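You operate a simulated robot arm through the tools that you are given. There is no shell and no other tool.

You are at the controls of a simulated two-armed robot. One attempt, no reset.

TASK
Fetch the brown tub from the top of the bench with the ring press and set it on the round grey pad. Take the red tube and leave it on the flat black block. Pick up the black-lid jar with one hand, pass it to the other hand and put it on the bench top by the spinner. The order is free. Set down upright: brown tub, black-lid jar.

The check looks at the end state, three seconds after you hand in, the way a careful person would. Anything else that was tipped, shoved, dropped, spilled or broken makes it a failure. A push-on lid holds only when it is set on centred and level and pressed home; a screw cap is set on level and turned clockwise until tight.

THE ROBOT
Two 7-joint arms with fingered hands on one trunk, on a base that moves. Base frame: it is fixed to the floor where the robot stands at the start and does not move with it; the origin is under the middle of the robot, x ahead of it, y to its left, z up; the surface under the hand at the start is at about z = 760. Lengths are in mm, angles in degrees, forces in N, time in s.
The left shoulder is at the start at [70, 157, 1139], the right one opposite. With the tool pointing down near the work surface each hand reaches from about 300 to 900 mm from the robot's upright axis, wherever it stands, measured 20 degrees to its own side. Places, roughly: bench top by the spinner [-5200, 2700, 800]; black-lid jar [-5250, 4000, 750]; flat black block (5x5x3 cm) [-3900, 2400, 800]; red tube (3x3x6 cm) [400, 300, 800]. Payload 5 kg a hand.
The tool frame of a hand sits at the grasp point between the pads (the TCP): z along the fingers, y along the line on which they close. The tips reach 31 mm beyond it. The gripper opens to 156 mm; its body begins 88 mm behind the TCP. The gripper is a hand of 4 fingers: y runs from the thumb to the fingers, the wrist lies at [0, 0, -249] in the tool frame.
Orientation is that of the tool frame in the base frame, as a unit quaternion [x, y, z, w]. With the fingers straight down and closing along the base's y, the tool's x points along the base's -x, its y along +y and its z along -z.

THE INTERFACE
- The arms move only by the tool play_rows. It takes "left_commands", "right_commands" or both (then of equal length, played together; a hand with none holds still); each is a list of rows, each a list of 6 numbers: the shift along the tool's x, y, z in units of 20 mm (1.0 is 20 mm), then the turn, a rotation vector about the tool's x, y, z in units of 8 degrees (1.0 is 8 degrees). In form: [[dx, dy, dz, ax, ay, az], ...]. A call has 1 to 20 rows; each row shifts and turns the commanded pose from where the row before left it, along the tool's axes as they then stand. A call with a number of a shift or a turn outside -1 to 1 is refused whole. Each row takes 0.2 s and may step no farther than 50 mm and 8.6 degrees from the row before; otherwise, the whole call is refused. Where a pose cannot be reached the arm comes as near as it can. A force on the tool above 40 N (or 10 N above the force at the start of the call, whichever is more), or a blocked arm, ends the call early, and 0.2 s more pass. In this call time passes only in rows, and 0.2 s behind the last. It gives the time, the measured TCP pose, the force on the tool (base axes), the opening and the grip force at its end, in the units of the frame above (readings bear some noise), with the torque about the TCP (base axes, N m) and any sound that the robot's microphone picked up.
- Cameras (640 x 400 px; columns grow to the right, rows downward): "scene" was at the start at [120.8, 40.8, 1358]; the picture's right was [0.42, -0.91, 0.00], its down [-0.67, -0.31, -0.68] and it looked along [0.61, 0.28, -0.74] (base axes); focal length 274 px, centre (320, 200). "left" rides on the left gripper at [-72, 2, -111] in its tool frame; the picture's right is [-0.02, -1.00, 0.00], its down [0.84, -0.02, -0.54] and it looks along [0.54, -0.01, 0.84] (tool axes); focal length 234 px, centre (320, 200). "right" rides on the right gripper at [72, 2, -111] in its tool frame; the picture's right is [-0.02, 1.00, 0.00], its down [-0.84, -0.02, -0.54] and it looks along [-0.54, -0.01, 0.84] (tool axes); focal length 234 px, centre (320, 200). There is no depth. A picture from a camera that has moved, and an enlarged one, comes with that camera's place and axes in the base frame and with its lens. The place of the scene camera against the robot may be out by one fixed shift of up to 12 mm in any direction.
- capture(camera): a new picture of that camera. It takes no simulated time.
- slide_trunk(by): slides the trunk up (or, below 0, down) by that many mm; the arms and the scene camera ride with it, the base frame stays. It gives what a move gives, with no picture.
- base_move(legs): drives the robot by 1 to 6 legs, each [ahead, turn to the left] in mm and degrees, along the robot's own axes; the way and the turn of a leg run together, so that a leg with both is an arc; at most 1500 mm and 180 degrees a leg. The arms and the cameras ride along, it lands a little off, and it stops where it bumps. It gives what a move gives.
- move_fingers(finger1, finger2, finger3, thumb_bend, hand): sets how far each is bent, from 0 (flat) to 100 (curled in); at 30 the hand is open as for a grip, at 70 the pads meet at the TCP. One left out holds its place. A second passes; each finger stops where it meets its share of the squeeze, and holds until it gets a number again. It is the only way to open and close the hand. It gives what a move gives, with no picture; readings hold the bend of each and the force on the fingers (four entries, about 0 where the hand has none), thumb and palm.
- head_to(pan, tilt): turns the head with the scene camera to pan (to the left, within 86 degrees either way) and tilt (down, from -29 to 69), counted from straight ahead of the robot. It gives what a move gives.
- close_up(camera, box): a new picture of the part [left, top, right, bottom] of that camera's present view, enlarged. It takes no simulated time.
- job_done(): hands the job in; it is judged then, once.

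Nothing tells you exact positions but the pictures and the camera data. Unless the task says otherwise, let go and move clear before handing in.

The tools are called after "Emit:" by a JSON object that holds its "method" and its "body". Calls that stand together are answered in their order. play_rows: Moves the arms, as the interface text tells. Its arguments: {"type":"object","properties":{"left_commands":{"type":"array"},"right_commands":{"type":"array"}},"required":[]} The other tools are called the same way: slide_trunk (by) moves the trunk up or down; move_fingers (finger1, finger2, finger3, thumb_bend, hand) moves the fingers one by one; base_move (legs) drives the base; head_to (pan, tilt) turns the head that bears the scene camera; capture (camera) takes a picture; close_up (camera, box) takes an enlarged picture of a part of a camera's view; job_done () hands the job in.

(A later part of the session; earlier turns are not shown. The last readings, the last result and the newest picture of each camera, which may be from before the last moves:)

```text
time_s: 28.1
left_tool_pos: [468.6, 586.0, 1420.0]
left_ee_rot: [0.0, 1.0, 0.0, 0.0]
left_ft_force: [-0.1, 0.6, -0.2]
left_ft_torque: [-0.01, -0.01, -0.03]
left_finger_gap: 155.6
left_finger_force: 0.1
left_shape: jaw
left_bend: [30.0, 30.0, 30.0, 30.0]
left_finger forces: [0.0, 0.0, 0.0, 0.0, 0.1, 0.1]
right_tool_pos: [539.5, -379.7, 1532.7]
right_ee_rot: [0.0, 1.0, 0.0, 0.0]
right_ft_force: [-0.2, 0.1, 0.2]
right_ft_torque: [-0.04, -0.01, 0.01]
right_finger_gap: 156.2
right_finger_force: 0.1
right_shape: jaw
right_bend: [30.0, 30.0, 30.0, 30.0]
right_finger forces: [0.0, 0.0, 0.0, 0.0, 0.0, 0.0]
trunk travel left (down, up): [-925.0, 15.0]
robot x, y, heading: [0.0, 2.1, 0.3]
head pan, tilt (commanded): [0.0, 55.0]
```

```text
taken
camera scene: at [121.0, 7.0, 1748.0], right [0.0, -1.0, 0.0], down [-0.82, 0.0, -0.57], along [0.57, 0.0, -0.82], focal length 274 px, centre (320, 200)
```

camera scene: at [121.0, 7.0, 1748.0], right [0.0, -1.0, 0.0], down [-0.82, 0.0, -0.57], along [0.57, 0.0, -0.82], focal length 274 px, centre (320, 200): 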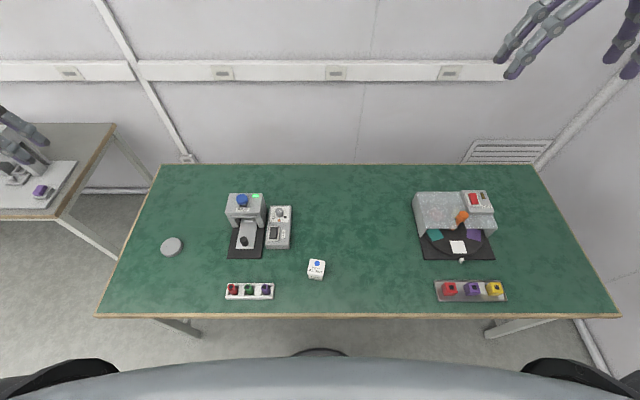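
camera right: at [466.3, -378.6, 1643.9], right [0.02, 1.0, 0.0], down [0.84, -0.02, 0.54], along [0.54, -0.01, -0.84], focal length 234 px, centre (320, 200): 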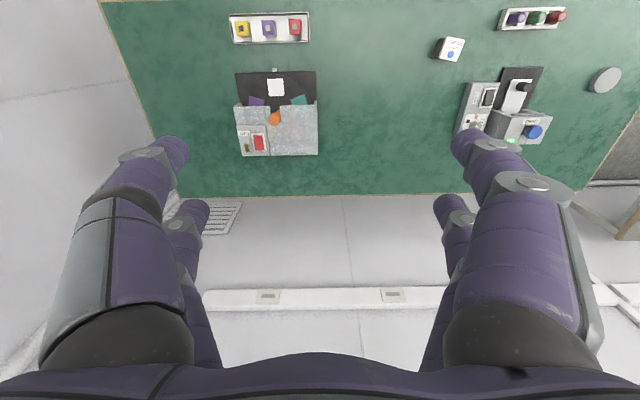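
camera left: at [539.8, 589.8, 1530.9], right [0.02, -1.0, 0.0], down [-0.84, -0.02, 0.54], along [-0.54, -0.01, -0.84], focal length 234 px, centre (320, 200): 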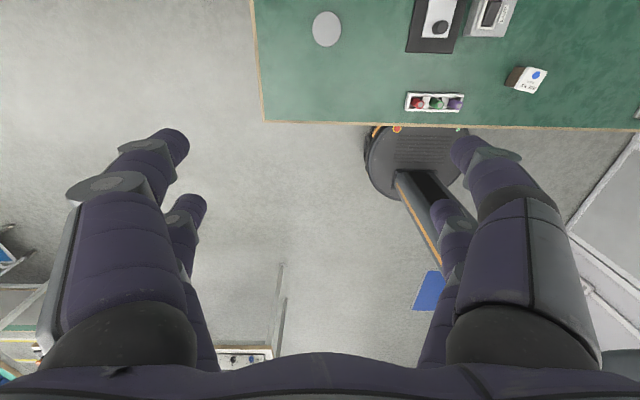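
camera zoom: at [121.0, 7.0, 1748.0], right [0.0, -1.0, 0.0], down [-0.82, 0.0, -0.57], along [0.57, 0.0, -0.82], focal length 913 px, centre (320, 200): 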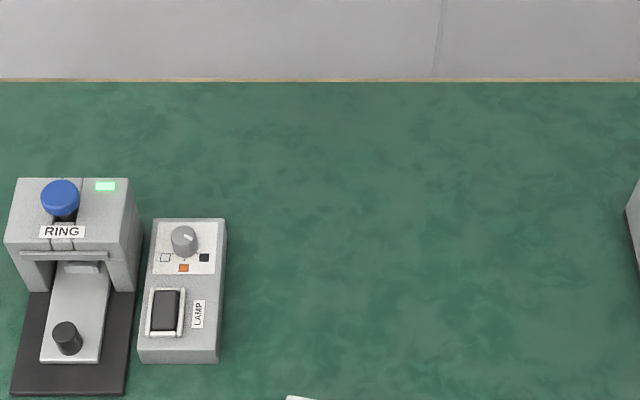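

So the "Quarnel" container is the brown tub (brown walls, white lid), at about [477, 15], and the pad is at about [585, 575]; both are in the left hand's reach. I'll lower the trunk again and test how the left fingers close in free air.

Emit:
{"method": "slide_trunk", "body": {"by": -400}}

Emit:
{"method": "move_fingers", "body": {"hand": "left", "finger1": 57, "finger2": 30, "finger3": 30, "thumb_bend": 57}}

Emit:
{"method": "capture", "body": {"camera": "left"}}

Emit:
{"method": "move_fingers", "body": {"hand": "left", "finger1": 57, "finger2": 57, "finger3": 57, "thumb_bend": 57}}

Emit:
{"method": "capture", "body": {"camera": "left"}}

Emit:
{"method": "head_to", "body": {"pan": 50, "tilt": 25}}

Emit:
{"method": "close_up", "body": {"camera": "scene", "box": [260, 80, 460, 280]}}

```text
time_s: 31.9
left_tool_pos: [466.8, 587.6, 1020.8]
left_ee_rot: [0.0, 1.0, 0.0, 0.0]
left_ft_force: [-0.2, -0.3, -0.4]
left_ft_torque: [0.04, -0.02, 0.0]
left_finger_gap: 155.7
left_finger_force: 0.1
left_shape: jaw
left_bend: [30.0, 30.0, 30.0, 30.0]
left_finger forces: [0.0, 0.0, 0.1, 0.0, 0.0, 0.0]
right_tool_pos: [537.7, -379.3, 1132.6]
right_ee_rot: [0.0, 1.0, 0.001, 0.001]
right_ft_force: [0.0, -0.5, -0.1]
right_ft_torque: [-0.01, 0.01, 0.03]
right_finger_gap: 155.9
right_finger_force: 0.0
right_shape: jaw
right_bend: [30.0, 30.0, 30.0, 30.0]
right_finger forces: [0.1, 0.0, 0.0, 0.1, 0.1, 0.0]
trunk travel left (down, up): [-525.0, 415.0]
robot x, y, heading: [-0.5, -0.8, 0.1]
head pan, tilt (commanded): [0.0, 55.0]
```

```text
time_s: 32.9
left_tool_pos: [468.1, 587.8, 1019.4]
left_ee_rot: [0.0, 1.0, 0.001, 0.0]
left_ft_force: [-0.3, -0.1, 0.3]
left_ft_torque: [-0.02, 0.0, -0.01]
left_finger_gap: 58.1
left_finger_force: 0.0
left_shape: fingers
left_bend: [56.0, 30.0, 30.0, 56.0]
left_finger forces: [0.0, 0.0, 0.1, 0.1, 0.0, 0.0]
right_tool_pos: [539.3, -380.0, 1133.0]
right_ee_rot: [0.0, 1.0, 0.0, 0.0]
right_ft_force: [-0.3, -0.4, 0.5]
right_ft_torque: [0.0, 0.01, -0.03]
right_finger_gap: 155.8
right_finger_force: 0.0
right_shape: jaw
right_bend: [30.0, 30.0, 30.0, 30.0]
right_finger forces: [0.0, 0.0, 0.1, 0.0, 0.0, 0.1]
trunk travel left (down, up): [-525.0, 415.0]
robot x, y, heading: [0.0, -2.7, 0.1]
head pan, tilt (commanded): [0.0, 55.0]
```

```text
taken
camera left: at [539.7, 589.8, 1131.0], right [0.02, -1.0, 0.0], down [-0.84, -0.02, 0.54], along [-0.54, -0.01, -0.84], focal length 234 px, centre (320, 200)
```

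left: 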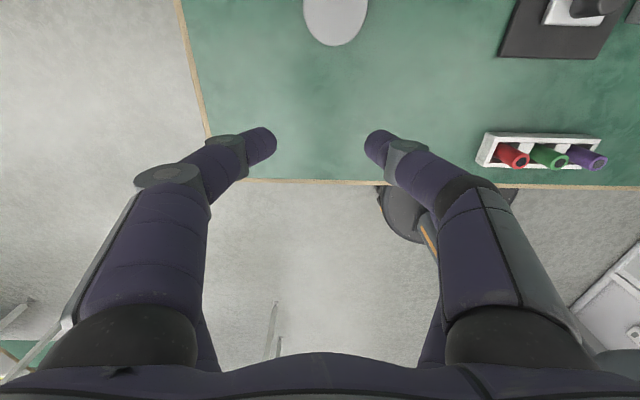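

```text
time_s: 33.9
left_tool_pos: [467.4, 587.8, 1019.9]
left_ee_rot: [0.0, 1.0, 0.0, -0.001]
left_ft_force: [0.1, 0.5, -0.1]
left_ft_torque: [-0.02, 0.01, 0.0]
left_finger_gap: 57.7
left_finger_force: 0.1
left_shape: fingers
left_bend: [56.0, 56.0, 56.0, 56.0]
left_finger forces: [0.1, 0.1, 0.0, 0.1, 0.1, 0.1]
right_tool_pos: [538.5, -378.8, 1133.2]
right_ee_rot: [0.0, 1.0, 0.0, -0.001]
right_ft_force: [-0.3, -0.3, -0.1]
right_ft_torque: [-0.02, -0.01, 0.0]
right_finger_gap: 156.1
right_finger_force: 0.0
right_shape: jaw
right_bend: [30.0, 30.0, 30.0, 30.0]
right_finger forces: [0.0, 0.0, 0.0, 0.1, 0.1, 0.0]
trunk travel left (down, up): [-525.0, 415.0]
robot x, y, heading: [-2.0, 0.1, 0.4]
head pan, tilt (commanded): [0.0, 55.0]
```

```text
taken
camera left: at [539.7, 589.8, 1131.0], right [0.02, -1.0, 0.0], down [-0.84, -0.02, 0.54], along [-0.54, -0.01, -0.84], focal length 234 px, centre (320, 200)
```

left: 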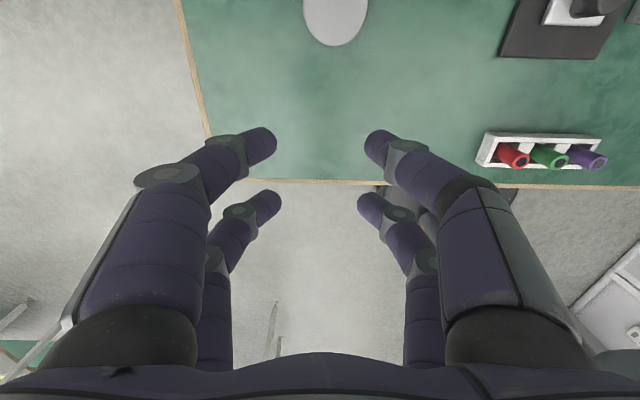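

```text
time_s: 35.1
left_tool_pos: [468.9, 587.0, 1019.3]
left_ee_rot: [0.0, 1.0, 0.001, 0.0]
left_ft_force: [0.1, 0.3, -0.8]
left_ft_torque: [0.03, -0.01, -0.04]
left_finger_gap: 57.7
left_finger_force: 0.0
left_shape: fingers
left_bend: [56.0, 56.0, 56.0, 56.0]
left_finger forces: [0.1, 0.0, 0.0, 0.0, 0.1, 0.0]
right_tool_pos: [539.1, -380.3, 1133.1]
right_ee_rot: [0.0, 1.0, 0.0, 0.0]
right_ft_force: [0.0, 0.0, 0.2]
right_ft_torque: [-0.01, 0.0, 0.03]
right_finger_gap: 155.8
right_finger_force: 0.0
right_shape: jaw
right_bend: [30.0, 30.0, 30.0, 30.0]
right_finger forces: [0.1, 0.0, 0.1, 0.0, 0.0, 0.0]
trunk travel left (down, up): [-525.0, 415.0]
robot x, y, heading: [-2.4, -0.3, 0.2]
head pan, tilt (commanded): [50.0, 25.0]
```

```text
2.00 times, centred on (360, 180) of scene
camera zoom: at [108.2, 77.7, 1391.9], right [0.77, -0.64, 0.0], down [-0.27, -0.32, -0.91], along [0.58, 0.69, -0.42], focal length 548 px, centre (240, 240)
```

zoom: 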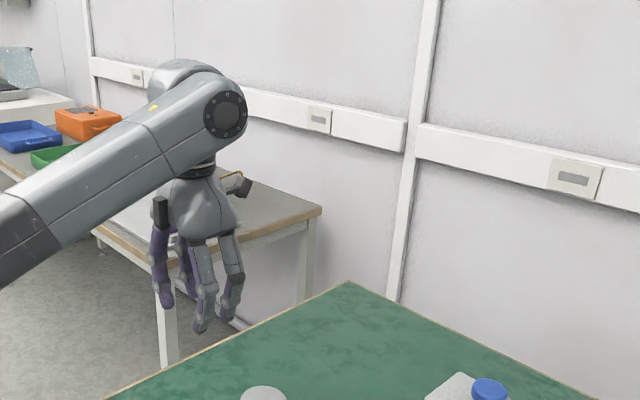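

Finger 1 and the thumb form one opposing pair, fingers 2 and 3 the other, and the tips lean inward when half closed. Next I open the left hand and bring it above the tub for a closer look.

Emit:
{"method": "move_fingers", "body": {"hand": "left", "finger1": 30, "finger2": 30, "finger3": 30, "thumb_bend": 30}}

Emit:
{"method": "play_rows", "body": {"left_commands": [[0, -1, 0, 0, 0, 0], [0, -1, 0, 0, 0, 0], [0, -1, 0, 0, 0, 0], [0, -1, 0, 0, 0, 0], [0, -1, 0, 0, 0, 0], [0, -1, 0, 0, 0, 0], [0, -1, 0, 0, 0, 0], [0, -1, 0, 0, 0, 0], [0, -1, 0, 0, 0, 0], [0, -1, 0, 0, 0, 0], [0, -1, 0, 0, 0, 0], [0, -1, 0, 0, 0, 0], [0, -1, 0, 0, 0, 0], [0, -1, 0, 0, 0, 0], [0, -1, 0, 0, 0, 0], [0, -1, 0, 0, 0, 0], [0, -1, 0, 0, 0, 0], [0, -1, 0, 0, 0, 0], [0, -1, 0, 0, 0, 0], [0, -1, 0, 0, 0, 0]]}}

Emit:
{"method": "play_rows", "body": {"left_commands": [[0, -1, 0.2, 0, 0, 0], [0, -1, 0.2, 0, 0, 0], [0, -1, 0.2, 0, 0, 0], [0, -1, 0.2, 0, 0, 0], [0, -1, 0.2, 0, 0, 0], [0, -1, 0.2, 0, 0, 0], [0, -1, 0.2, 0, 0, 0], [0, -0.6, 0.2, 0, 0, 0]]}}

Emit:
{"method": "capture", "body": {"camera": "left"}}

Emit:
{"method": "head_to", "body": {"pan": 0, "tilt": 45}}

Emit:
{"method": "capture", "body": {"camera": "scene"}}

```text
time_s: 36.1
left_tool_pos: [469.0, 587.1, 1019.9]
left_ee_rot: [0.0, 1.0, 0.0, -0.001]
left_ft_force: [-0.4, -0.4, -0.2]
left_ft_torque: [0.03, 0.01, -0.01]
left_finger_gap: 159.3
left_finger_force: 0.0
left_shape: fingers
left_bend: [30.0, 30.0, 30.0, 30.0]
left_finger forces: [0.1, 0.0, 0.0, 0.1, 0.0, 0.0]
right_tool_pos: [539.4, -377.8, 1132.9]
right_ee_rot: [0.0, 1.0, 0.0, -0.001]
right_ft_force: [0.3, 0.3, 0.5]
right_ft_torque: [0.05, 0.02, -0.06]
right_finger_gap: 156.0
right_finger_force: 0.0
right_shape: jaw
right_bend: [30.0, 30.0, 30.0, 30.0]
right_finger forces: [0.0, 0.1, 0.0, 0.1, 0.0, 0.0]
trunk travel left (down, up): [-525.0, 415.0]
robot x, y, heading: [1.1, 2.5, 0.4]
head pan, tilt (commanded): [50.0, 25.0]
```

```text
time_s: 40.3
left_tool_pos: [467.7, 185.6, 1019.0]
left_ee_rot: [0.0, 1.0, 0.001, -0.001]
left_ft_force: [0.4, -0.5, 0.4]
left_ft_torque: [0.05, 0.02, -0.02]
left_finger_gap: 160.0
left_finger_force: 0.0
left_shape: fingers
left_bend: [30.0, 30.0, 30.0, 30.0]
left_finger forces: [0.0, 0.0, 0.0, 0.0, 0.1, 0.1]
right_tool_pos: [539.1, -380.7, 1132.7]
right_ee_rot: [0.0, 1.0, 0.002, 0.0]
right_ft_force: [-0.1, 0.4, -0.2]
right_ft_torque: [0.02, 0.02, -0.02]
right_finger_gap: 155.9
right_finger_force: 0.1
right_shape: jaw
right_bend: [30.0, 30.0, 30.0, 30.0]
right_finger forces: [0.0, 0.1, 0.0, 0.1, 0.0, 0.0]
trunk travel left (down, up): [-525.0, 415.0]
robot x, y, heading: [0.9, -3.7, -0.1]
head pan, tilt (commanded): [50.0, 25.0]
```

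```text
time_s: 42.1
left_tool_pos: [468.0, 37.0, 989.6]
left_ee_rot: [-0.001, 1.0, 0.0, 0.001]
left_ft_force: [0.6, -0.2, 0.0]
left_ft_torque: [0.03, 0.03, 0.02]
left_finger_gap: 159.8
left_finger_force: 0.1
left_shape: fingers
left_bend: [30.0, 30.0, 30.0, 30.0]
left_finger forces: [0.0, 0.1, 0.0, 0.0, 0.0, 0.0]
right_tool_pos: [540.5, -379.7, 1133.8]
right_ee_rot: [0.001, 1.0, 0.0, 0.0]
right_ft_force: [-0.6, -0.9, 0.5]
right_ft_torque: [-0.02, 0.02, 0.0]
right_finger_gap: 156.0
right_finger_force: 0.0
right_shape: jaw
right_bend: [30.0, 30.0, 30.0, 30.0]
right_finger forces: [0.0, 0.1, 0.1, 0.0, 0.1, 0.1]
trunk travel left (down, up): [-525.0, 415.0]
robot x, y, heading: [5.1, -1.5, -0.0]
head pan, tilt (commanded): [50.0, 25.0]
```

```text
taken
camera left: at [539.7, 38.7, 1100.2], right [0.02, -1.0, 0.0], down [-0.84, -0.02, 0.54], along [-0.54, -0.01, -0.84], focal length 234 px, centre (320, 200)
```

left: 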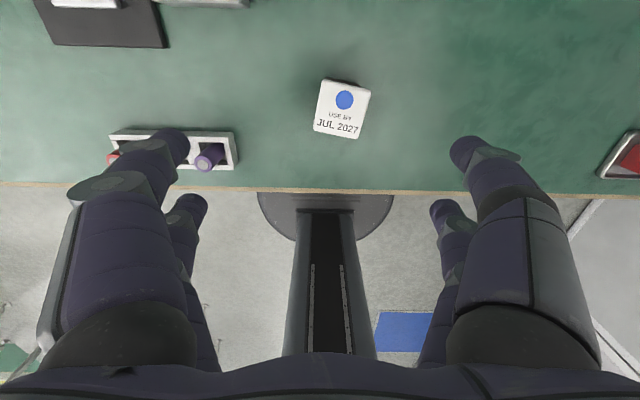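

```text
time_s: 43.2
left_tool_pos: [466.5, 36.6, 988.8]
left_ee_rot: [0.0, 1.0, 0.0, 0.0]
left_ft_force: [-1.1, -0.2, -0.3]
left_ft_torque: [0.02, -0.02, 0.01]
left_finger_gap: 159.5
left_finger_force: 0.2
left_shape: fingers
left_bend: [30.0, 30.0, 30.0, 30.0]
left_finger forces: [0.1, 0.0, 0.1, 0.1, 0.0, 0.0]
right_tool_pos: [538.3, -380.5, 1133.4]
right_ee_rot: [0.0, 1.0, 0.0, -0.001]
right_ft_force: [-0.4, 0.6, 0.1]
right_ft_torque: [-0.01, 0.0, -0.01]
right_finger_gap: 155.8
right_finger_force: 0.1
right_shape: jaw
right_bend: [30.0, 30.0, 30.0, 30.0]
right_finger forces: [0.1, 0.0, 0.1, 0.0, 0.0, 0.1]
trunk travel left (down, up): [-525.0, 415.0]
robot x, y, heading: [-0.2, 1.9, -0.0]
head pan, tilt (commanded): [0.0, 45.0]
```

```text
taken
camera scene: at [130.2, 7.0, 1361.4], right [0.0, -1.0, 0.0], down [-0.71, 0.0, -0.71], along [0.71, 0.0, -0.71], focal length 274 px, centre (320, 200)
```

scene: 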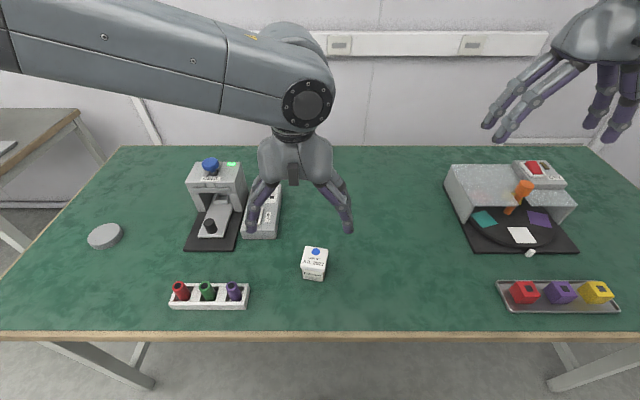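

The tub sits nearly below the left hand. I'll enlarge it in the left camera to get its centre and yaw.

Emit:
{"method": "close_up", "body": {"camera": "left", "box": [290, 65, 402, 150]}}

Emit:
{"method": "close_up", "body": {"camera": "scene", "box": [270, 225, 360, 295]}}

```text
4.71 times, centred on (346, 108) of left
camera zoom: at [539.2, 38.8, 1100.4], right [0.02, -1.0, 0.0], down [-0.84, -0.02, 0.54], along [-0.54, -0.01, -0.84], focal length 1102 px, centre (198, 635)
```

zoom: 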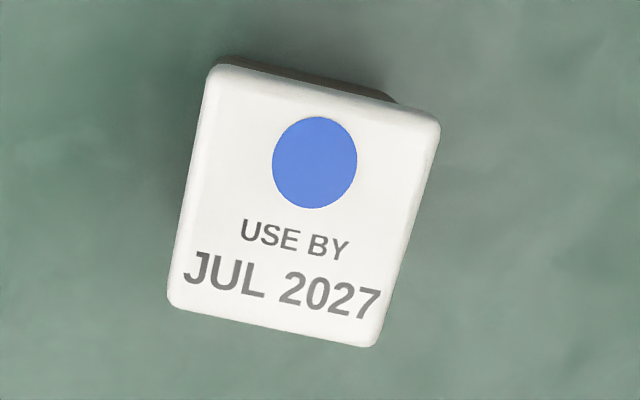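

```text
5.71 times, centred on (315, 260) of scene
camera zoom: at [130.2, 7.0, 1361.4], right [0.0, -1.0, 0.0], down [-0.71, 0.0, -0.71], along [0.71, 0.0, -0.71], focal length 1566 px, centre (349, -143)
```

zoom: 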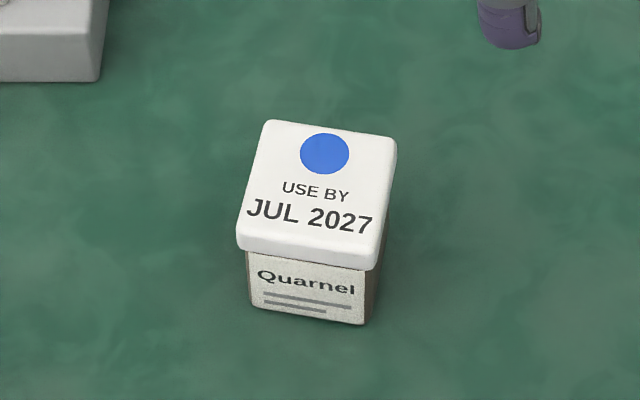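

The tub lid's centre is near [480, 13], its top at z≈815, turned about 11° clockwise, lid about 55 mm square. I'll centre the hand over it, turn to match, and come down to just above before checking.

Emit:
{"method": "play_rows", "body": {"left_commands": [[-0.625, -1, 0, 0, 0, 0], [0, -0.175, 0, 0, 0, 0], [0, 0, 0, 0, 0, 0.7], [0, 0, 0, 0, 0, 0.7], [0, 0, 1, 0, 0, 0], [0, 0, 1, 0, 0, 0], [0, 0, 1, 0, 0, 0], [0, 0, 1, 0, 0, 0], [0, 0, 1, 0, 0, 0], [0, 0, 1, 0, 0, 0], [0, 0, 1, 0, 0, 0]]}}

Emit:
{"method": "capture", "body": {"camera": "left"}}

Emit:
{"method": "close_up", "body": {"camera": "scene", "box": [220, 160, 420, 310]}}

```text
time_s: 45.6
left_tool_pos: [477.8, 11.1, 846.1]
left_ee_rot: [0.098, 0.995, -0.001, 0.0]
left_ft_force: [-0.2, 0.3, -0.3]
left_ft_torque: [0.01, 0.01, 0.02]
left_finger_gap: 160.1
left_finger_force: 0.1
left_shape: fingers
left_bend: [30.0, 30.0, 30.0, 30.0]
left_finger forces: [0.0, 0.1, 0.1, 0.0, 0.0, 0.0]
right_tool_pos: [539.2, -378.6, 1131.9]
right_ee_rot: [0.0, 1.0, 0.0, 0.001]
right_ft_force: [0.2, -0.2, -0.7]
right_ft_torque: [0.01, -0.01, 0.01]
right_finger_gap: 155.8
right_finger_force: 0.0
right_shape: jaw
right_bend: [30.0, 30.0, 30.0, 30.0]
right_finger forces: [0.0, 0.1, 0.0, 0.0, 0.0, 0.0]
trunk travel left (down, up): [-525.0, 415.0]
robot x, y, heading: [0.2, -3.7, 0.0]
head pan, tilt (commanded): [0.0, 45.0]
```

```text
taken
camera left: at [548.9, 0.8, 958.4], right [-0.17, -0.99, 0.0], down [-0.83, 0.14, 0.54], along [-0.54, 0.09, -0.84], focal length 234 px, centre (320, 200)
```

left: 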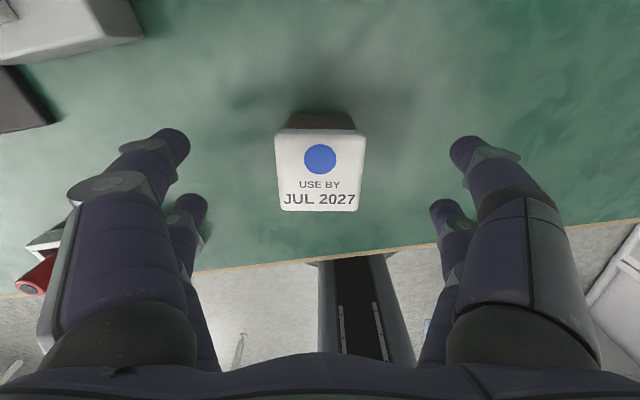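

```text
2.67 times, centred on (320, 235) of scene
camera zoom: at [130.9, 7.0, 1361.3], right [0.0, -1.0, 0.0], down [-0.71, 0.0, -0.71], along [0.71, 0.0, -0.71], focal length 731 px, centre (320, 107)
```

zoom: 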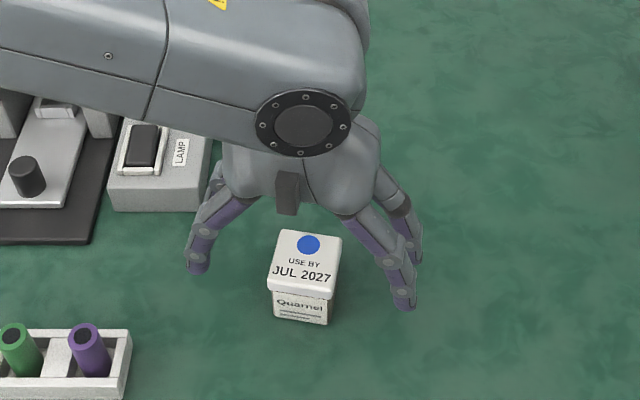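

The hand is centred and aligned with the tub to within about 3 mm. I'll descend to TCP z≈800 and check the fingertips against the table.

Emit:
{"method": "play_rows", "body": {"left_commands": [[-0.15, 0, 0.8, 0, 0, 0], [0, 0, 0.8, 0, 0, 0], [0, 0, 0.6, 0, 0, 0]]}}

Emit:
{"method": "capture", "body": {"camera": "left"}}

Emit:
{"method": "close_up", "body": {"camera": "scene", "box": [220, 160, 420, 310]}}

```text
time_s: 46.5
left_tool_pos: [477.5, 27.1, 812.8]
left_ee_rot: [0.098, 0.995, -0.002, 0.0]
left_ft_force: [0.3, -0.5, 0.3]
left_ft_torque: [0.0, 0.02, 0.03]
left_finger_gap: 159.9
left_finger_force: 0.0
left_shape: fingers
left_bend: [30.0, 30.0, 30.0, 30.0]
left_finger forces: [0.0, 0.0, 0.1, 0.0, 0.1, 0.1]
left hand out of reach, approached as far as the arm can: row 1, 2, 3
right_tool_pos: [539.4, -380.2, 1133.1]
right_ee_rot: [0.0, 1.0, 0.0, 0.001]
right_ft_force: [0.1, -0.3, -0.6]
right_ft_torque: [-0.01, 0.0, 0.01]
right_finger_gap: 155.7
right_finger_force: 0.0
right_shape: jaw
right_bend: [30.0, 30.0, 30.0, 30.0]
right_finger forces: [0.0, 0.0, 0.0, 0.1, 0.0, 0.0]
trunk travel left (down, up): [-525.0, 415.0]
robot x, y, heading: [-2.5, -1.1, 0.1]
head pan, tilt (commanded): [0.0, 45.0]
```

```text
taken
camera left: at [548.2, 15.9, 923.3], right [-0.17, -0.99, 0.0], down [-0.83, 0.15, 0.54], along [-0.54, 0.09, -0.84], focal length 234 px, centre (320, 200)
```

left: 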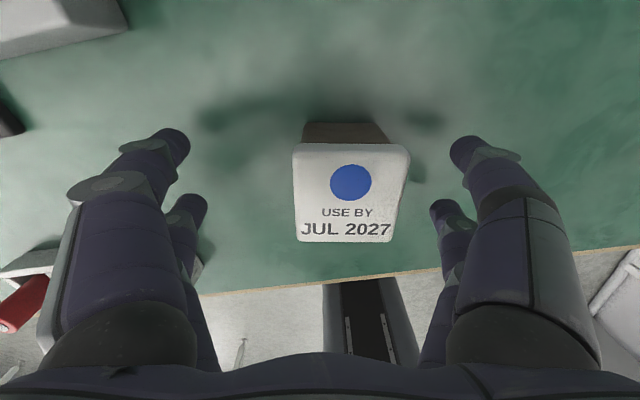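

```text
2.67 times, centred on (320, 235) of scene
camera zoom: at [130.3, 7.0, 1361.4], right [0.0, -1.0, 0.0], down [-0.71, 0.0, -0.71], along [0.71, 0.0, -0.71], focal length 731 px, centre (320, 107)
```

zoom: 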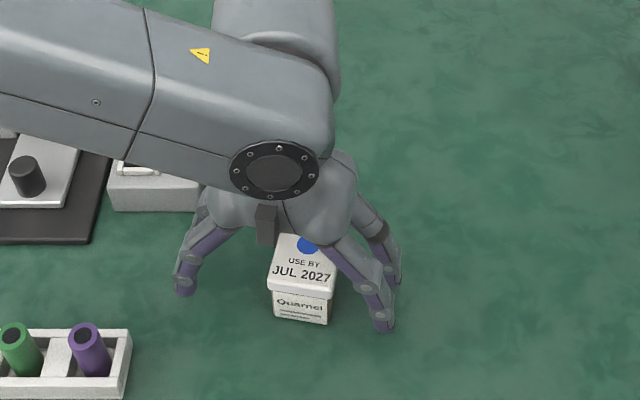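

The left arm can't get low enough this far across its body. I'll lift the hand and turn the robot 20° right, so that the tub lies in the left hand's good zone.

Emit:
{"method": "play_rows", "body": {"left_commands": [[0, 0, -1, 0, 0, 0], [0, 0, -1, 0, 0, 0], [0, 0, -1, 0, 0, 0], [0, 0, -1, 0, 0, 0], [0, 0, -1, 0, 0, 0], [0, 0, -1, 0, 0, 0], [0, 0, -1, 0, 0, 0], [0, 0, -1, 0, 0, 0]]}}

Emit:
{"method": "base_move", "body": {"legs": [[0, -22]]}}

Emit:
{"method": "head_to", "body": {"pan": 22, "tilt": 45}}

Emit:
{"method": "capture", "body": {"camera": "scene"}}

Emit:
{"method": "capture", "body": {"camera": "left"}}

```text
time_s: 48.2
left_tool_pos: [477.2, 26.4, 971.7]
left_ee_rot: [0.098, 0.995, 0.0, 0.0]
left_ft_force: [-0.4, -0.1, -0.1]
left_ft_torque: [-0.01, -0.03, 0.01]
left_finger_gap: 159.7
left_finger_force: 0.0
left_shape: fingers
left_bend: [30.0, 30.0, 30.0, 30.0]
left_finger forces: [0.0, 0.0, 0.0, 0.0, 0.0, 0.0]
right_tool_pos: [538.8, -379.7, 1132.6]
right_ee_rot: [0.0, 1.0, 0.0, 0.0]
right_ft_force: [-0.2, 0.9, 0.0]
right_ft_torque: [-0.03, -0.03, -0.02]
right_finger_gap: 155.8
right_finger_force: 0.1
right_shape: jaw
right_bend: [30.0, 30.0, 30.0, 30.0]
right_finger forces: [0.0, 0.0, 0.0, 0.0, 0.0, 0.0]
trunk travel left (down, up): [-525.0, 415.0]
robot x, y, heading: [-0.2, 0.9, -0.1]
head pan, tilt (commanded): [0.0, 45.0]
```

```text
time_s: 49.8
left_tool_pos: [452.9, -155.7, 971.3]
left_ee_rot: [0.288, 0.958, 0.0, 0.0]
left_ft_force: [0.3, -1.1, -0.4]
left_ft_torque: [0.04, -0.01, 0.04]
left_finger_gap: 159.6
left_finger_force: 0.0
left_shape: fingers
left_bend: [30.0, 30.0, 30.0, 30.0]
left_finger forces: [0.0, 0.0, 0.0, 0.1, 0.0, 0.0]
right_tool_pos: [354.0, -554.8, 1134.3]
right_ee_rot: [0.194, 0.981, 0.0, 0.0]
right_ft_force: [-0.8, -0.2, 0.6]
right_ft_torque: [0.02, -0.02, 0.02]
right_finger_gap: 155.7
right_finger_force: 0.0
right_shape: jaw
right_bend: [30.0, 30.0, 30.0, 30.0]
right_finger forces: [0.0, 0.0, 0.0, 0.0, 0.0, 0.0]
trunk travel left (down, up): [-525.0, 415.0]
robot x, y, heading: [1.1, -1.6, -22.1]
head pan, tilt (commanded): [0.0, 45.0]
```

```text
time_s: 50.7
left_tool_pos: [453.5, -156.2, 971.3]
left_ee_rot: [0.289, 0.957, 0.0, 0.001]
left_ft_force: [-0.4, -0.8, -0.2]
left_ft_torque: [0.0, 0.0, -0.01]
left_finger_gap: 159.9
left_finger_force: 0.0
left_shape: fingers
left_bend: [30.0, 30.0, 30.0, 30.0]
left_finger forces: [0.0, 0.1, 0.0, 0.0, 0.0, 0.0]
right_tool_pos: [353.7, -554.6, 1133.3]
right_ee_rot: [0.193, 0.981, 0.0, 0.0]
right_ft_force: [-0.5, 0.1, -0.3]
right_ft_torque: [0.0, 0.0, 0.02]
right_finger_gap: 156.1
right_finger_force: 0.0
right_shape: jaw
right_bend: [30.0, 30.0, 30.0, 30.0]
right_finger forces: [0.0, 0.0, 0.1, 0.0, 0.0, 0.0]
trunk travel left (down, up): [-525.0, 415.0]
robot x, y, heading: [-1.0, 1.6, -22.6]
head pan, tilt (commanded): [22.0, 45.0]
```

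```text
taken
camera scene: at [126.6, -12.3, 1361.4], right [-0.01, -1.0, 0.0], down [-0.71, 0.0, -0.71], along [0.71, 0.0, -0.71], focal length 274 px, centre (320, 200)
```

scene: 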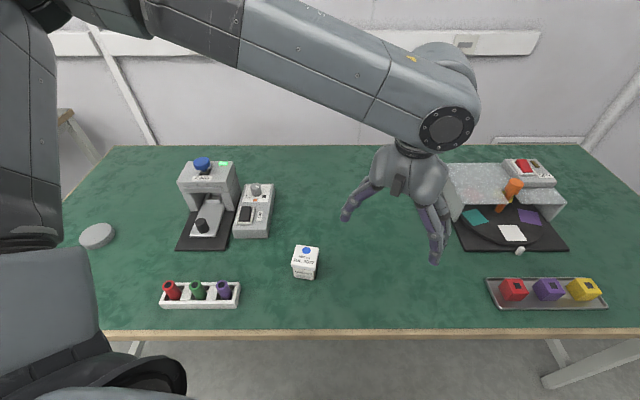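

```text
taken
camera left: at [514.1, -193.7, 1081.9], right [-0.53, -0.85, 0.0], down [-0.71, 0.45, 0.55], along [-0.46, 0.29, -0.84], focal length 234 px, centre (320, 200)
```

left: 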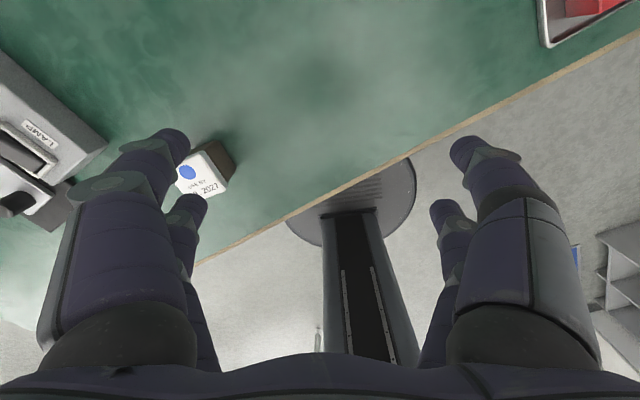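

Now I turn the hand back to match the tub's yaw and move it over the tub at a safe height.

Emit:
{"method": "play_rows", "body": {"left_commands": [[0, 0, 0, 0, 0, -0.92], [0, 0, 0, 0, 0, -0.92], [0, 0, 0, 0, 0, -0.92], [0.036, 0.948, 0.6, 0, 0, 0], [0.036, 0.948, 0.6, 0, 0, 0], [0.036, 0.948, 0.6, 0, 0, 0], [0.036, 0.948, 0.6, 0, 0, 0], [0.036, 0.948, 0.6, 0, 0, 0], [0.036, 0.948, 0.6, 0, 0, 0], [0.036, 0.948, 0.6, 0, 0, 0], [0.036, 0.948, 0.6, 0, 0, 0], [0.036, 0.948, 0.6, 0, 0, 0]]}}

Emit:
{"method": "capture", "body": {"camera": "left"}}

```text
time_s: 53.3
left_tool_pos: [497.6, 34.4, 871.5]
left_ee_rot: [0.099, 0.995, 0.0, -0.001]
left_ft_force: [-0.4, -0.1, 0.1]
left_ft_torque: [0.01, -0.04, 0.02]
left_finger_gap: 160.0
left_finger_force: 0.0
left_shape: fingers
left_bend: [30.0, 30.0, 30.0, 30.0]
left_finger forces: [0.0, 0.0, 0.1, 0.0, 0.0, 0.0]
left hand out of reach, approached as far as the arm can: row 3
right_tool_pos: [355.1, -555.2, 1132.8]
right_ee_rot: [0.193, 0.981, -0.001, -0.001]
right_ft_force: [0.0, 0.8, 0.5]
right_ft_torque: [-0.03, 0.0, 0.02]
right_finger_gap: 155.8
right_finger_force: 0.1
right_shape: jaw
right_bend: [30.0, 30.0, 30.0, 30.0]
right_finger forces: [0.0, 0.0, 0.0, 0.0, 0.1, 0.0]
trunk travel left (down, up): [-525.0, 415.0]
robot x, y, heading: [-2.5, -1.0, -21.8]
head pan, tilt (commanded): [22.0, 45.0]
```

```text
taken
camera left: at [568.1, 22.2, 981.5], right [-0.17, -0.98, 0.0], down [-0.83, 0.15, 0.55], along [-0.54, 0.09, -0.84], focal length 234 px, centre (320, 200)
```

left: 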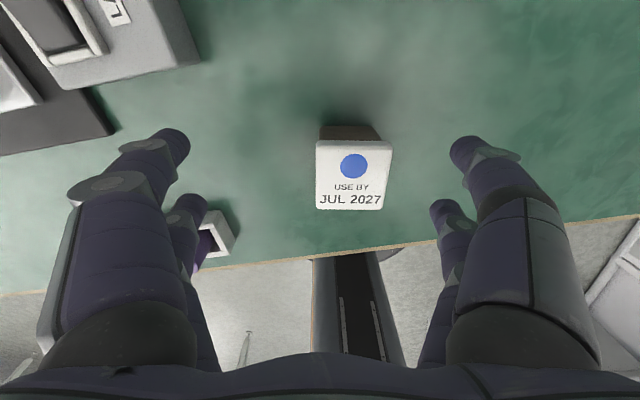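

The hand ended about 25 mm off sideways; the tub centre is confirmed at ~[482, 12]. I'll correct and descend in steps.

Emit:
{"method": "play_rows", "body": {"left_commands": [[0.25, -0.64, 0, 0, 0, 0], [0.25, -0.63, 0, 0, 0, 0], [0, 0, 0.9, 0, 0, 0], [0, 0, 0.9, 0, 0, 0], [0, 0, 0.9, 0, 0, 0], [0, 0, 0.8, 0, 0, 0]]}}

Emit:
{"method": "capture", "body": {"camera": "left"}}

Emit:
{"method": "close_up", "body": {"camera": "scene", "box": [220, 160, 420, 310]}}

```text
time_s: 54.7
left_tool_pos: [483.4, 10.8, 799.5]
left_ee_rot: [0.099, 0.995, 0.001, 0.0]
left_ft_force: [0.0, 0.0, 0.1]
left_ft_torque: [0.02, 0.0, 0.03]
left_finger_gap: 159.8
left_finger_force: 0.1
left_shape: fingers
left_bend: [30.0, 30.0, 30.0, 30.0]
left_finger forces: [0.0, 0.0, 0.0, 0.1, 0.1, 0.0]
right_tool_pos: [352.7, -557.0, 1132.7]
right_ee_rot: [0.194, 0.981, 0.001, 0.0]
right_ft_force: [-0.3, -1.1, 0.1]
right_ft_torque: [0.04, -0.03, -0.04]
right_finger_gap: 155.8
right_finger_force: 0.2
right_shape: jaw
right_bend: [30.0, 30.0, 30.0, 30.0]
right_finger forces: [0.1, 0.0, 0.0, 0.0, 0.1, 0.0]
trunk travel left (down, up): [-525.0, 415.0]
robot x, y, heading: [-0.3, 0.4, -22.2]
head pan, tilt (commanded): [22.0, 45.0]
```

```text
taken
camera left: at [552.4, -2.2, 911.7], right [-0.17, -0.98, 0.0], down [-0.83, 0.15, 0.54], along [-0.54, 0.1, -0.84], focal length 234 px, centre (320, 200)
```

left: 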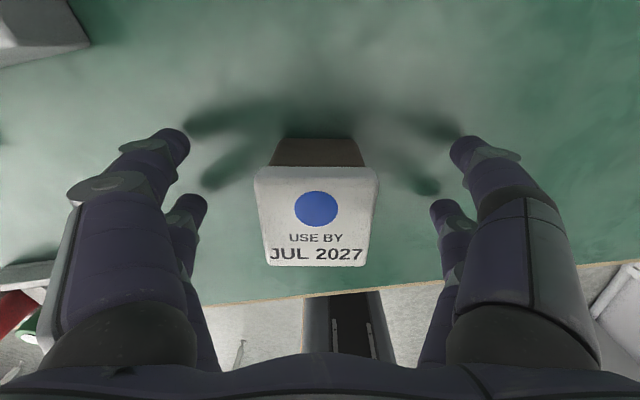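

```text
2.67 times, centred on (320, 235) of scene
camera zoom: at [125.7, -14.7, 1361.4], right [0.0, -1.0, 0.0], down [-0.71, 0.0, -0.71], along [0.71, 0.0, -0.71], focal length 731 px, centre (320, 107)
```

zoom: 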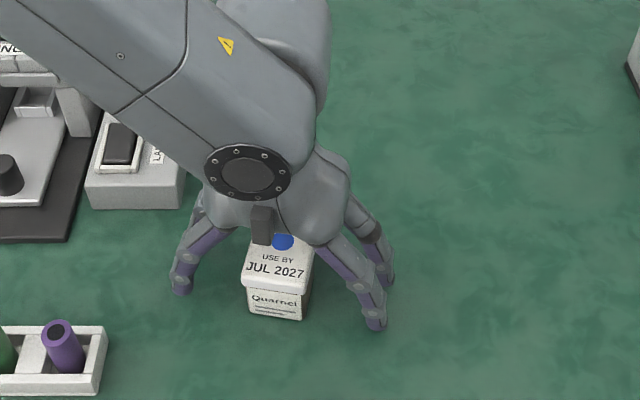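

The hand is centred on the tub with fingertips just above the table. I'll close the fingers gradually and watch the forces.

Emit:
{"method": "move_fingers", "body": {"hand": "left", "finger1": 57, "finger2": 57, "finger3": 57, "thumb_bend": 57}}

Emit:
{"method": "capture", "body": {"camera": "left"}}

Emit:
{"method": "close_up", "body": {"camera": "scene", "box": [220, 160, 420, 310]}}

```text
time_s: 55.7
left_tool_pos: [482.4, 10.4, 800.2]
left_ee_rot: [0.098, 0.995, -0.001, 0.0]
left_ft_force: [-0.5, 0.5, 1.5]
left_ft_torque: [-0.01, -0.01, 0.03]
left_finger_gap: 58.0
left_finger_force: 0.4
left_shape: fingers
left_bend: [56.0, 56.0, 56.0, 56.0]
left_finger forces: [0.2, 0.1, 0.1, 0.0, 0.0, 0.0]
right_tool_pos: [354.7, -556.5, 1133.5]
right_ee_rot: [0.194, 0.981, 0.0, 0.001]
right_ft_force: [0.1, -1.1, 0.9]
right_ft_torque: [0.04, -0.02, 0.03]
right_finger_gap: 155.7
right_finger_force: 0.0
right_shape: jaw
right_bend: [30.0, 30.0, 30.0, 30.0]
right_finger forces: [0.1, 0.0, 0.0, 0.0, 0.1, 0.0]
trunk travel left (down, up): [-525.0, 415.0]
robot x, y, heading: [-1.1, 0.7, -22.3]
head pan, tilt (commanded): [22.0, 45.0]
```

```text
taken
camera left: at [552.7, -0.9, 911.5], right [-0.17, -0.98, 0.0], down [-0.83, 0.15, 0.55], along [-0.54, 0.1, -0.84], focal length 234 px, centre (320, 200)
```

left: 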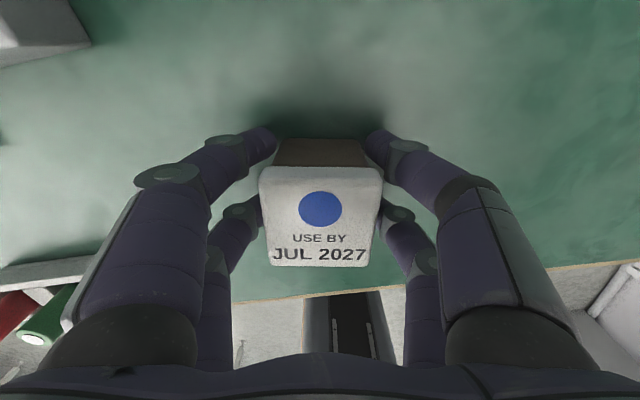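

```text
2.67 times, centred on (320, 235) of scene
camera zoom: at [126.3, -12.8, 1361.4], right [0.0, -1.0, 0.0], down [-0.71, 0.0, -0.71], along [0.71, 0.0, -0.71], focal length 731 px, centre (320, 107)
```

zoom: 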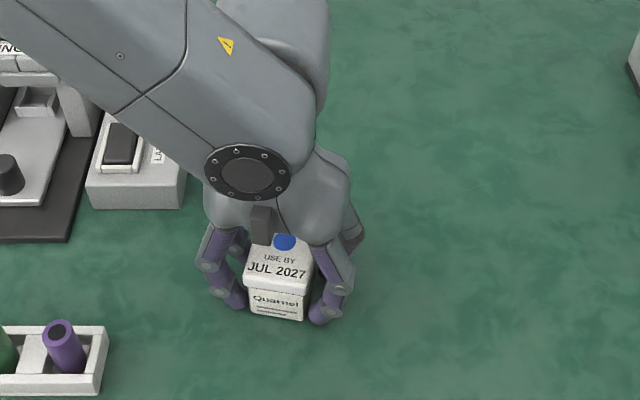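

The fingertips now sit low beside the tub body, under the lid rim. I'll close on to take hold.

Emit:
{"method": "move_fingers", "body": {"hand": "left", "finger1": 62, "finger2": 62, "finger3": 62, "thumb_bend": 62}}

Emit:
{"method": "capture", "body": {"camera": "left"}}

```text
time_s: 56.7
left_tool_pos: [482.0, 11.8, 800.4]
left_ee_rot: [0.099, 0.995, 0.0, 0.0]
left_ft_force: [0.0, 0.5, -0.2]
left_ft_torque: [0.02, 0.01, -0.01]
left_finger_gap: 53.6
left_finger_force: 10.1
left_shape: fingers
left_bend: [56.0, 57.0, 57.0, 59.0]
left_finger forces: [5.5, 5.2, 4.3, 0.1, 6.2, 0.0]
right_tool_pos: [355.2, -555.5, 1133.5]
right_ee_rot: [0.193, 0.981, 0.0, 0.0]
right_ft_force: [-0.1, -0.2, 0.1]
right_ft_torque: [0.0, -0.01, 0.02]
right_finger_gap: 156.1
right_finger_force: 0.2
right_shape: jaw
right_bend: [30.0, 30.0, 30.0, 30.0]
right_finger forces: [0.1, 0.0, 0.0, 0.0, 0.1, 0.0]
trunk travel left (down, up): [-525.0, 415.0]
robot x, y, heading: [4.2, -2.5, -22.4]
head pan, tilt (commanded): [22.0, 45.0]
```

```text
taken
camera left: at [552.8, -0.6, 911.3], right [-0.17, -0.98, 0.0], down [-0.83, 0.15, 0.55], along [-0.54, 0.1, -0.84], focal length 234 px, centre (320, 200)
```

left: 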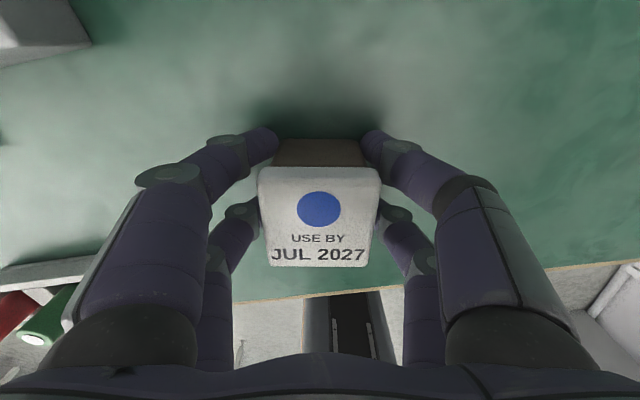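

The grip holds with about 10 N. I'll lift a little and check that the tub comes along level with its lid on.

Emit:
{"method": "play_rows", "body": {"left_commands": [[0, 0, -0.5, 0, 0, 0], [0, 0, -0.5, 0, 0, 0], [0, 0, -1, 0, 0, 0]]}}

Emit:
{"method": "capture", "body": {"camera": "left"}}

Emit:
{"method": "close_up", "body": {"camera": "scene", "box": [220, 160, 420, 310]}}

```text
time_s: 57.5
left_tool_pos: [482.8, 11.9, 841.2]
left_ee_rot: [0.099, 0.995, 0.001, 0.0]
left_ft_force: [-0.1, -0.5, -1.4]
left_ft_torque: [0.0, -0.01, -0.01]
left_finger_gap: 53.6
left_finger_force: 11.0
left_shape: fingers
left_bend: [56.0, 57.0, 57.0, 59.0]
left_finger forces: [5.5, 5.1, 4.4, 0.0, 6.2, 0.0]
right_tool_pos: [354.5, -554.5, 1133.4]
right_ee_rot: [0.193, 0.981, 0.0, -0.001]
right_ft_force: [-0.7, 0.1, -0.3]
right_ft_torque: [-0.02, 0.01, 0.0]
right_finger_gap: 156.0
right_finger_force: 0.1
right_shape: jaw
right_bend: [30.0, 30.0, 30.0, 30.0]
right_finger forces: [0.0, 0.0, 0.1, 0.1, 0.0, 0.1]
trunk travel left (down, up): [-525.0, 415.0]
robot x, y, heading: [0.7, -1.6, -22.6]
head pan, tilt (commanded): [22.0, 45.0]
```

```text
taken
camera left: at [552.5, -1.1, 952.3], right [-0.17, -0.98, 0.0], down [-0.83, 0.15, 0.55], along [-0.54, 0.1, -0.84], focal length 234 px, centre (320, 200)
```

left: 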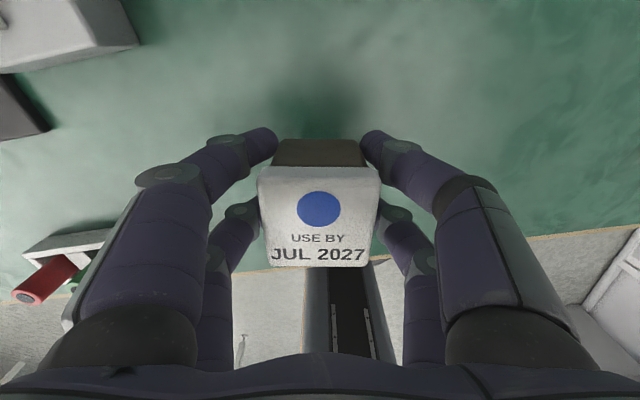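

```text
2.67 times, centred on (320, 235) of scene
camera zoom: at [126.0, -11.9, 1361.4], right [0.0, -1.0, 0.0], down [-0.71, 0.0, -0.71], along [0.71, 0.0, -0.71], focal length 731 px, centre (320, 107)
```

zoom: 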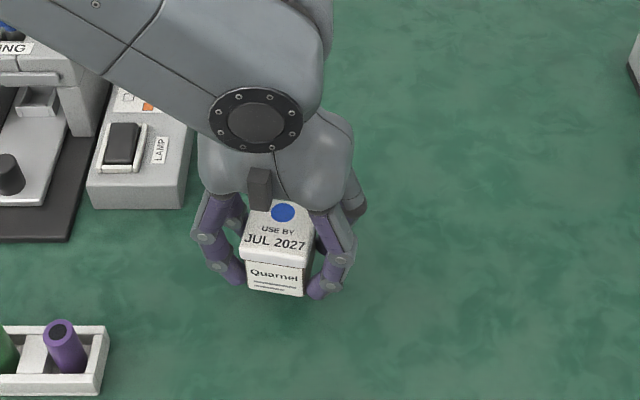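

The tub hangs level in the left hand. I'll lift it well clear and turn the robot left to bring the pad in front of the left arm.

Emit:
{"method": "play_rows", "body": {"left_commands": [[0, 0, -1, 0, 0, 0], [0, 0, -1, 0, 0, 0], [0, 0, -1, 0, 0, 0], [0, 0, -1, 0, 0, 0], [0, 0, -1, 0, 0, 0], [0, 0, -1, 0, 0, 0], [0, 0, -1, 0, 0, 0], [0, 0, -1, 0, 0, 0]]}}

Emit:
{"method": "base_move", "body": {"legs": [[0, 42]]}}

Emit:
{"method": "head_to", "body": {"pan": 20, "tilt": 45}}

Emit:
{"method": "capture", "body": {"camera": "scene"}}

Emit:
{"method": "capture", "body": {"camera": "left"}}

```text
time_s: 59.3
left_tool_pos: [479.8, 11.3, 1003.6]
left_ee_rot: [0.1, 0.995, 0.0, 0.0]
left_ft_force: [0.1, 0.0, -1.1]
left_ft_torque: [0.01, -0.01, 0.01]
left_finger_gap: 53.7
left_finger_force: 10.7
left_shape: fingers
left_bend: [56.0, 57.0, 57.0, 59.0]
left_finger forces: [5.5, 5.2, 4.4, 0.0, 6.2, 0.0]
right_tool_pos: [353.9, -555.9, 1132.5]
right_ee_rot: [0.194, 0.981, 0.001, 0.0]
right_ft_force: [0.2, 1.0, 0.1]
right_ft_torque: [-0.05, -0.01, -0.01]
right_finger_gap: 156.0
right_finger_force: 0.0
right_shape: jaw
right_bend: [30.0, 30.0, 30.0, 30.0]
right_finger forces: [0.0, 0.0, 0.1, 0.0, 0.0, 0.0]
trunk travel left (down, up): [-525.0, 415.0]
robot x, y, heading: [-4.0, -0.8, -22.1]
head pan, tilt (commanded): [22.0, 45.0]
```

```text
time_s: 61.6
left_tool_pos: [346.3, 330.5, 1004.5]
left_ee_rot: [-0.267, 0.964, 0.0, 0.0]
left_ft_force: [0.0, 0.1, -1.6]
left_ft_torque: [-0.01, -0.01, 0.02]
left_finger_gap: 53.4
left_finger_force: 10.1
left_shape: fingers
left_bend: [56.0, 57.0, 57.0, 59.0]
left_finger forces: [5.5, 5.1, 4.3, 0.0, 6.1, 0.0]
right_tool_pos: [636.4, -172.2, 1132.8]
right_ee_rot: [-0.174, 0.985, -0.001, 0.001]
right_ft_force: [0.0, 0.1, 1.1]
right_ft_torque: [-0.05, 0.02, 0.0]
right_finger_gap: 155.9
right_finger_force: 0.1
right_shape: jaw
right_bend: [30.0, 30.0, 30.0, 30.0]
right_finger forces: [0.1, 0.0, 0.0, 0.0, 0.0, 0.0]
trunk travel left (down, up): [-525.0, 415.0]
robot x, y, heading: [-2.0, -0.4, 20.0]
head pan, tilt (commanded): [22.0, 45.0]
```

```text
time_s: 62.3
left_tool_pos: [346.2, 331.4, 1002.7]
left_ee_rot: [-0.266, 0.964, 0.0, 0.0]
left_ft_force: [-0.1, 0.3, -1.9]
left_ft_torque: [-0.03, 0.02, 0.01]
left_finger_gap: 53.7
left_finger_force: 10.8
left_shape: fingers
left_bend: [56.0, 57.0, 57.0, 59.0]
left_finger forces: [5.4, 5.0, 4.4, 0.0, 6.1, 0.1]
right_tool_pos: [636.9, -171.4, 1133.8]
right_ee_rot: [-0.174, 0.985, 0.001, 0.001]
right_ft_force: [-0.7, -0.9, 0.1]
right_ft_torque: [0.01, -0.02, 0.01]
right_finger_gap: 155.7
right_finger_force: 0.0
right_shape: jaw
right_bend: [30.0, 30.0, 30.0, 30.0]
right_finger forces: [0.0, 0.0, 0.0, 0.0, 0.0, 0.0]
trunk travel left (down, up): [-525.0, 415.0]
robot x, y, heading: [1.3, -1.0, 19.9]
head pan, tilt (commanded): [20.0, 45.0]
```

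```text
taken
camera scene: at [108.1, 76.8, 1361.3], right [0.64, -0.77, 0.0], down [-0.54, -0.46, -0.71], along [0.54, 0.45, -0.71], focal length 274 px, centre (320, 200)
```

scene: 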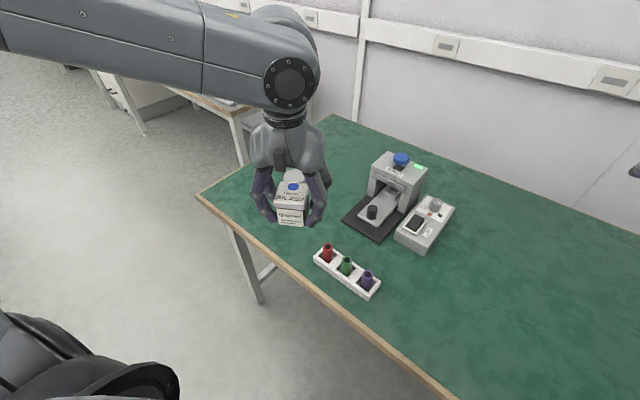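

```text
taken
camera left: at [406.4, 370.3, 1114.0], right [0.53, -0.85, 0.0], down [-0.71, -0.45, 0.55], along [-0.46, -0.29, -0.84], focal length 234 px, centre (320, 200)
```

left: 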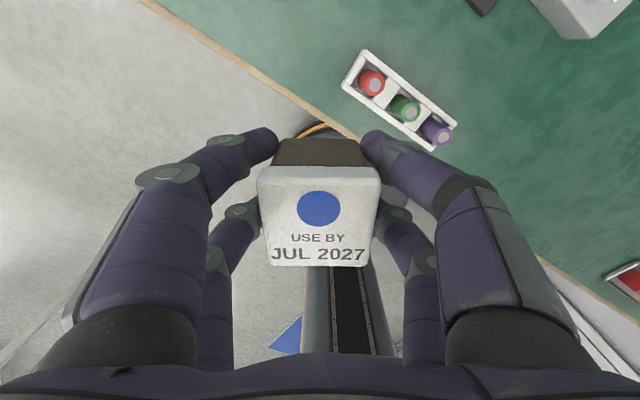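

The tub is stable. I'll move it out over the pad, staying high, and then measure the pad through the left camera.

Emit:
{"method": "play_rows", "body": {"left_commands": [[-0.97, 0.252, 0, 0, 0, 0], [-0.97, 0.252, 0, 0, 0, 0], [-0.97, 0.252, 0, 0, 0, 0], [-0.97, 0.252, 0, 0, 0, 0], [-0.97, 0.252, 0, 0, 0, 0], [-0.97, 0.252, 0, 0, 0, 0], [-0.97, 0.252, 0, 0, 0, 0], [-0.97, 0.252, 0, 0, 0, 0], [-0.97, 0.252, 0, 0, 0, 0], [-0.97, 0.252, 0, 0, 0, 0], [-0.97, 0.252, 0, 0, 0, 0], [-0.97, 0.252, 0, 0, 0, 0], [-0.97, 0.252, 0, 0, 0, 0], [-0.97, 0.252, 0, 0, 0, 0], [-0.97, 0.252, 0, 0, 0, 0], [-0.97, 0.252, 0, 0, 0, 0], [-0.97, 0.252, 0, 0, 0, 0]]}}

Emit:
{"method": "capture", "body": {"camera": "left"}}

Emit:
{"method": "capture", "body": {"camera": "scene"}}

```text
time_s: 65.9
left_tool_pos: [583.5, 572.6, 1003.1]
left_ee_rot: [-0.267, 0.964, 0.0, -0.001]
left_ft_force: [0.9, 0.7, -0.9]
left_ft_torque: [0.04, 0.02, 0.01]
left_finger_gap: 53.7
left_finger_force: 10.5
left_shape: fingers
left_bend: [56.0, 57.0, 57.0, 59.0]
left_finger forces: [5.5, 5.0, 4.4, 0.0, 6.1, 0.0]
right_tool_pos: [637.5, -171.0, 1132.5]
right_ee_rot: [-0.175, 0.985, 0.0, 0.0]
right_ft_force: [-0.6, -0.1, 0.7]
right_ft_torque: [-0.03, 0.02, -0.01]
right_finger_gap: 156.0
right_finger_force: 0.0
right_shape: jaw
right_bend: [30.0, 30.0, 30.0, 30.0]
right_finger forces: [0.1, 0.0, 0.0, 0.0, 0.0, 0.1]
trunk travel left (down, up): [-525.0, 415.0]
robot x, y, heading: [-1.3, -1.8, 20.0]
head pan, tilt (commanded): [20.0, 45.0]
```

```text
taken
camera left: at [644.0, 612.0, 1114.3], right [0.53, -0.85, 0.0], down [-0.71, -0.45, 0.55], along [-0.46, -0.29, -0.84], focal length 234 px, centre (320, 200)
```

left: 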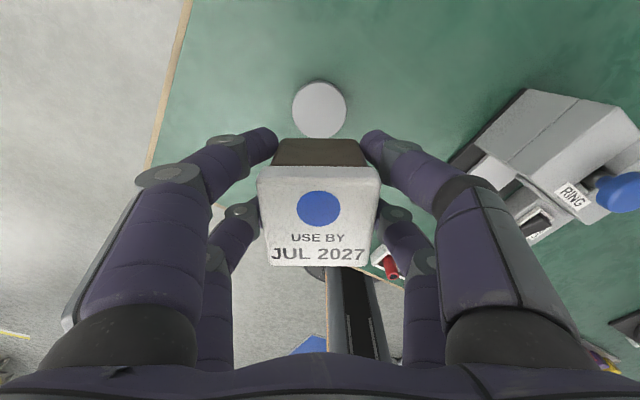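

```text
taken
camera scene: at [109.3, 77.1, 1361.2], right [0.64, -0.77, 0.0], down [-0.54, -0.46, -0.71], along [0.54, 0.45, -0.71], focal length 274 px, centre (320, 200)
```

scene: 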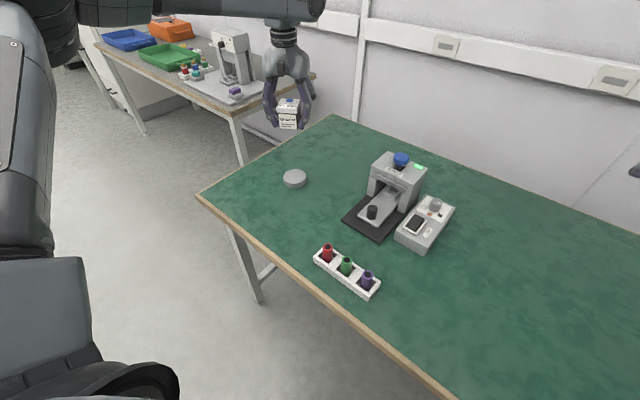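

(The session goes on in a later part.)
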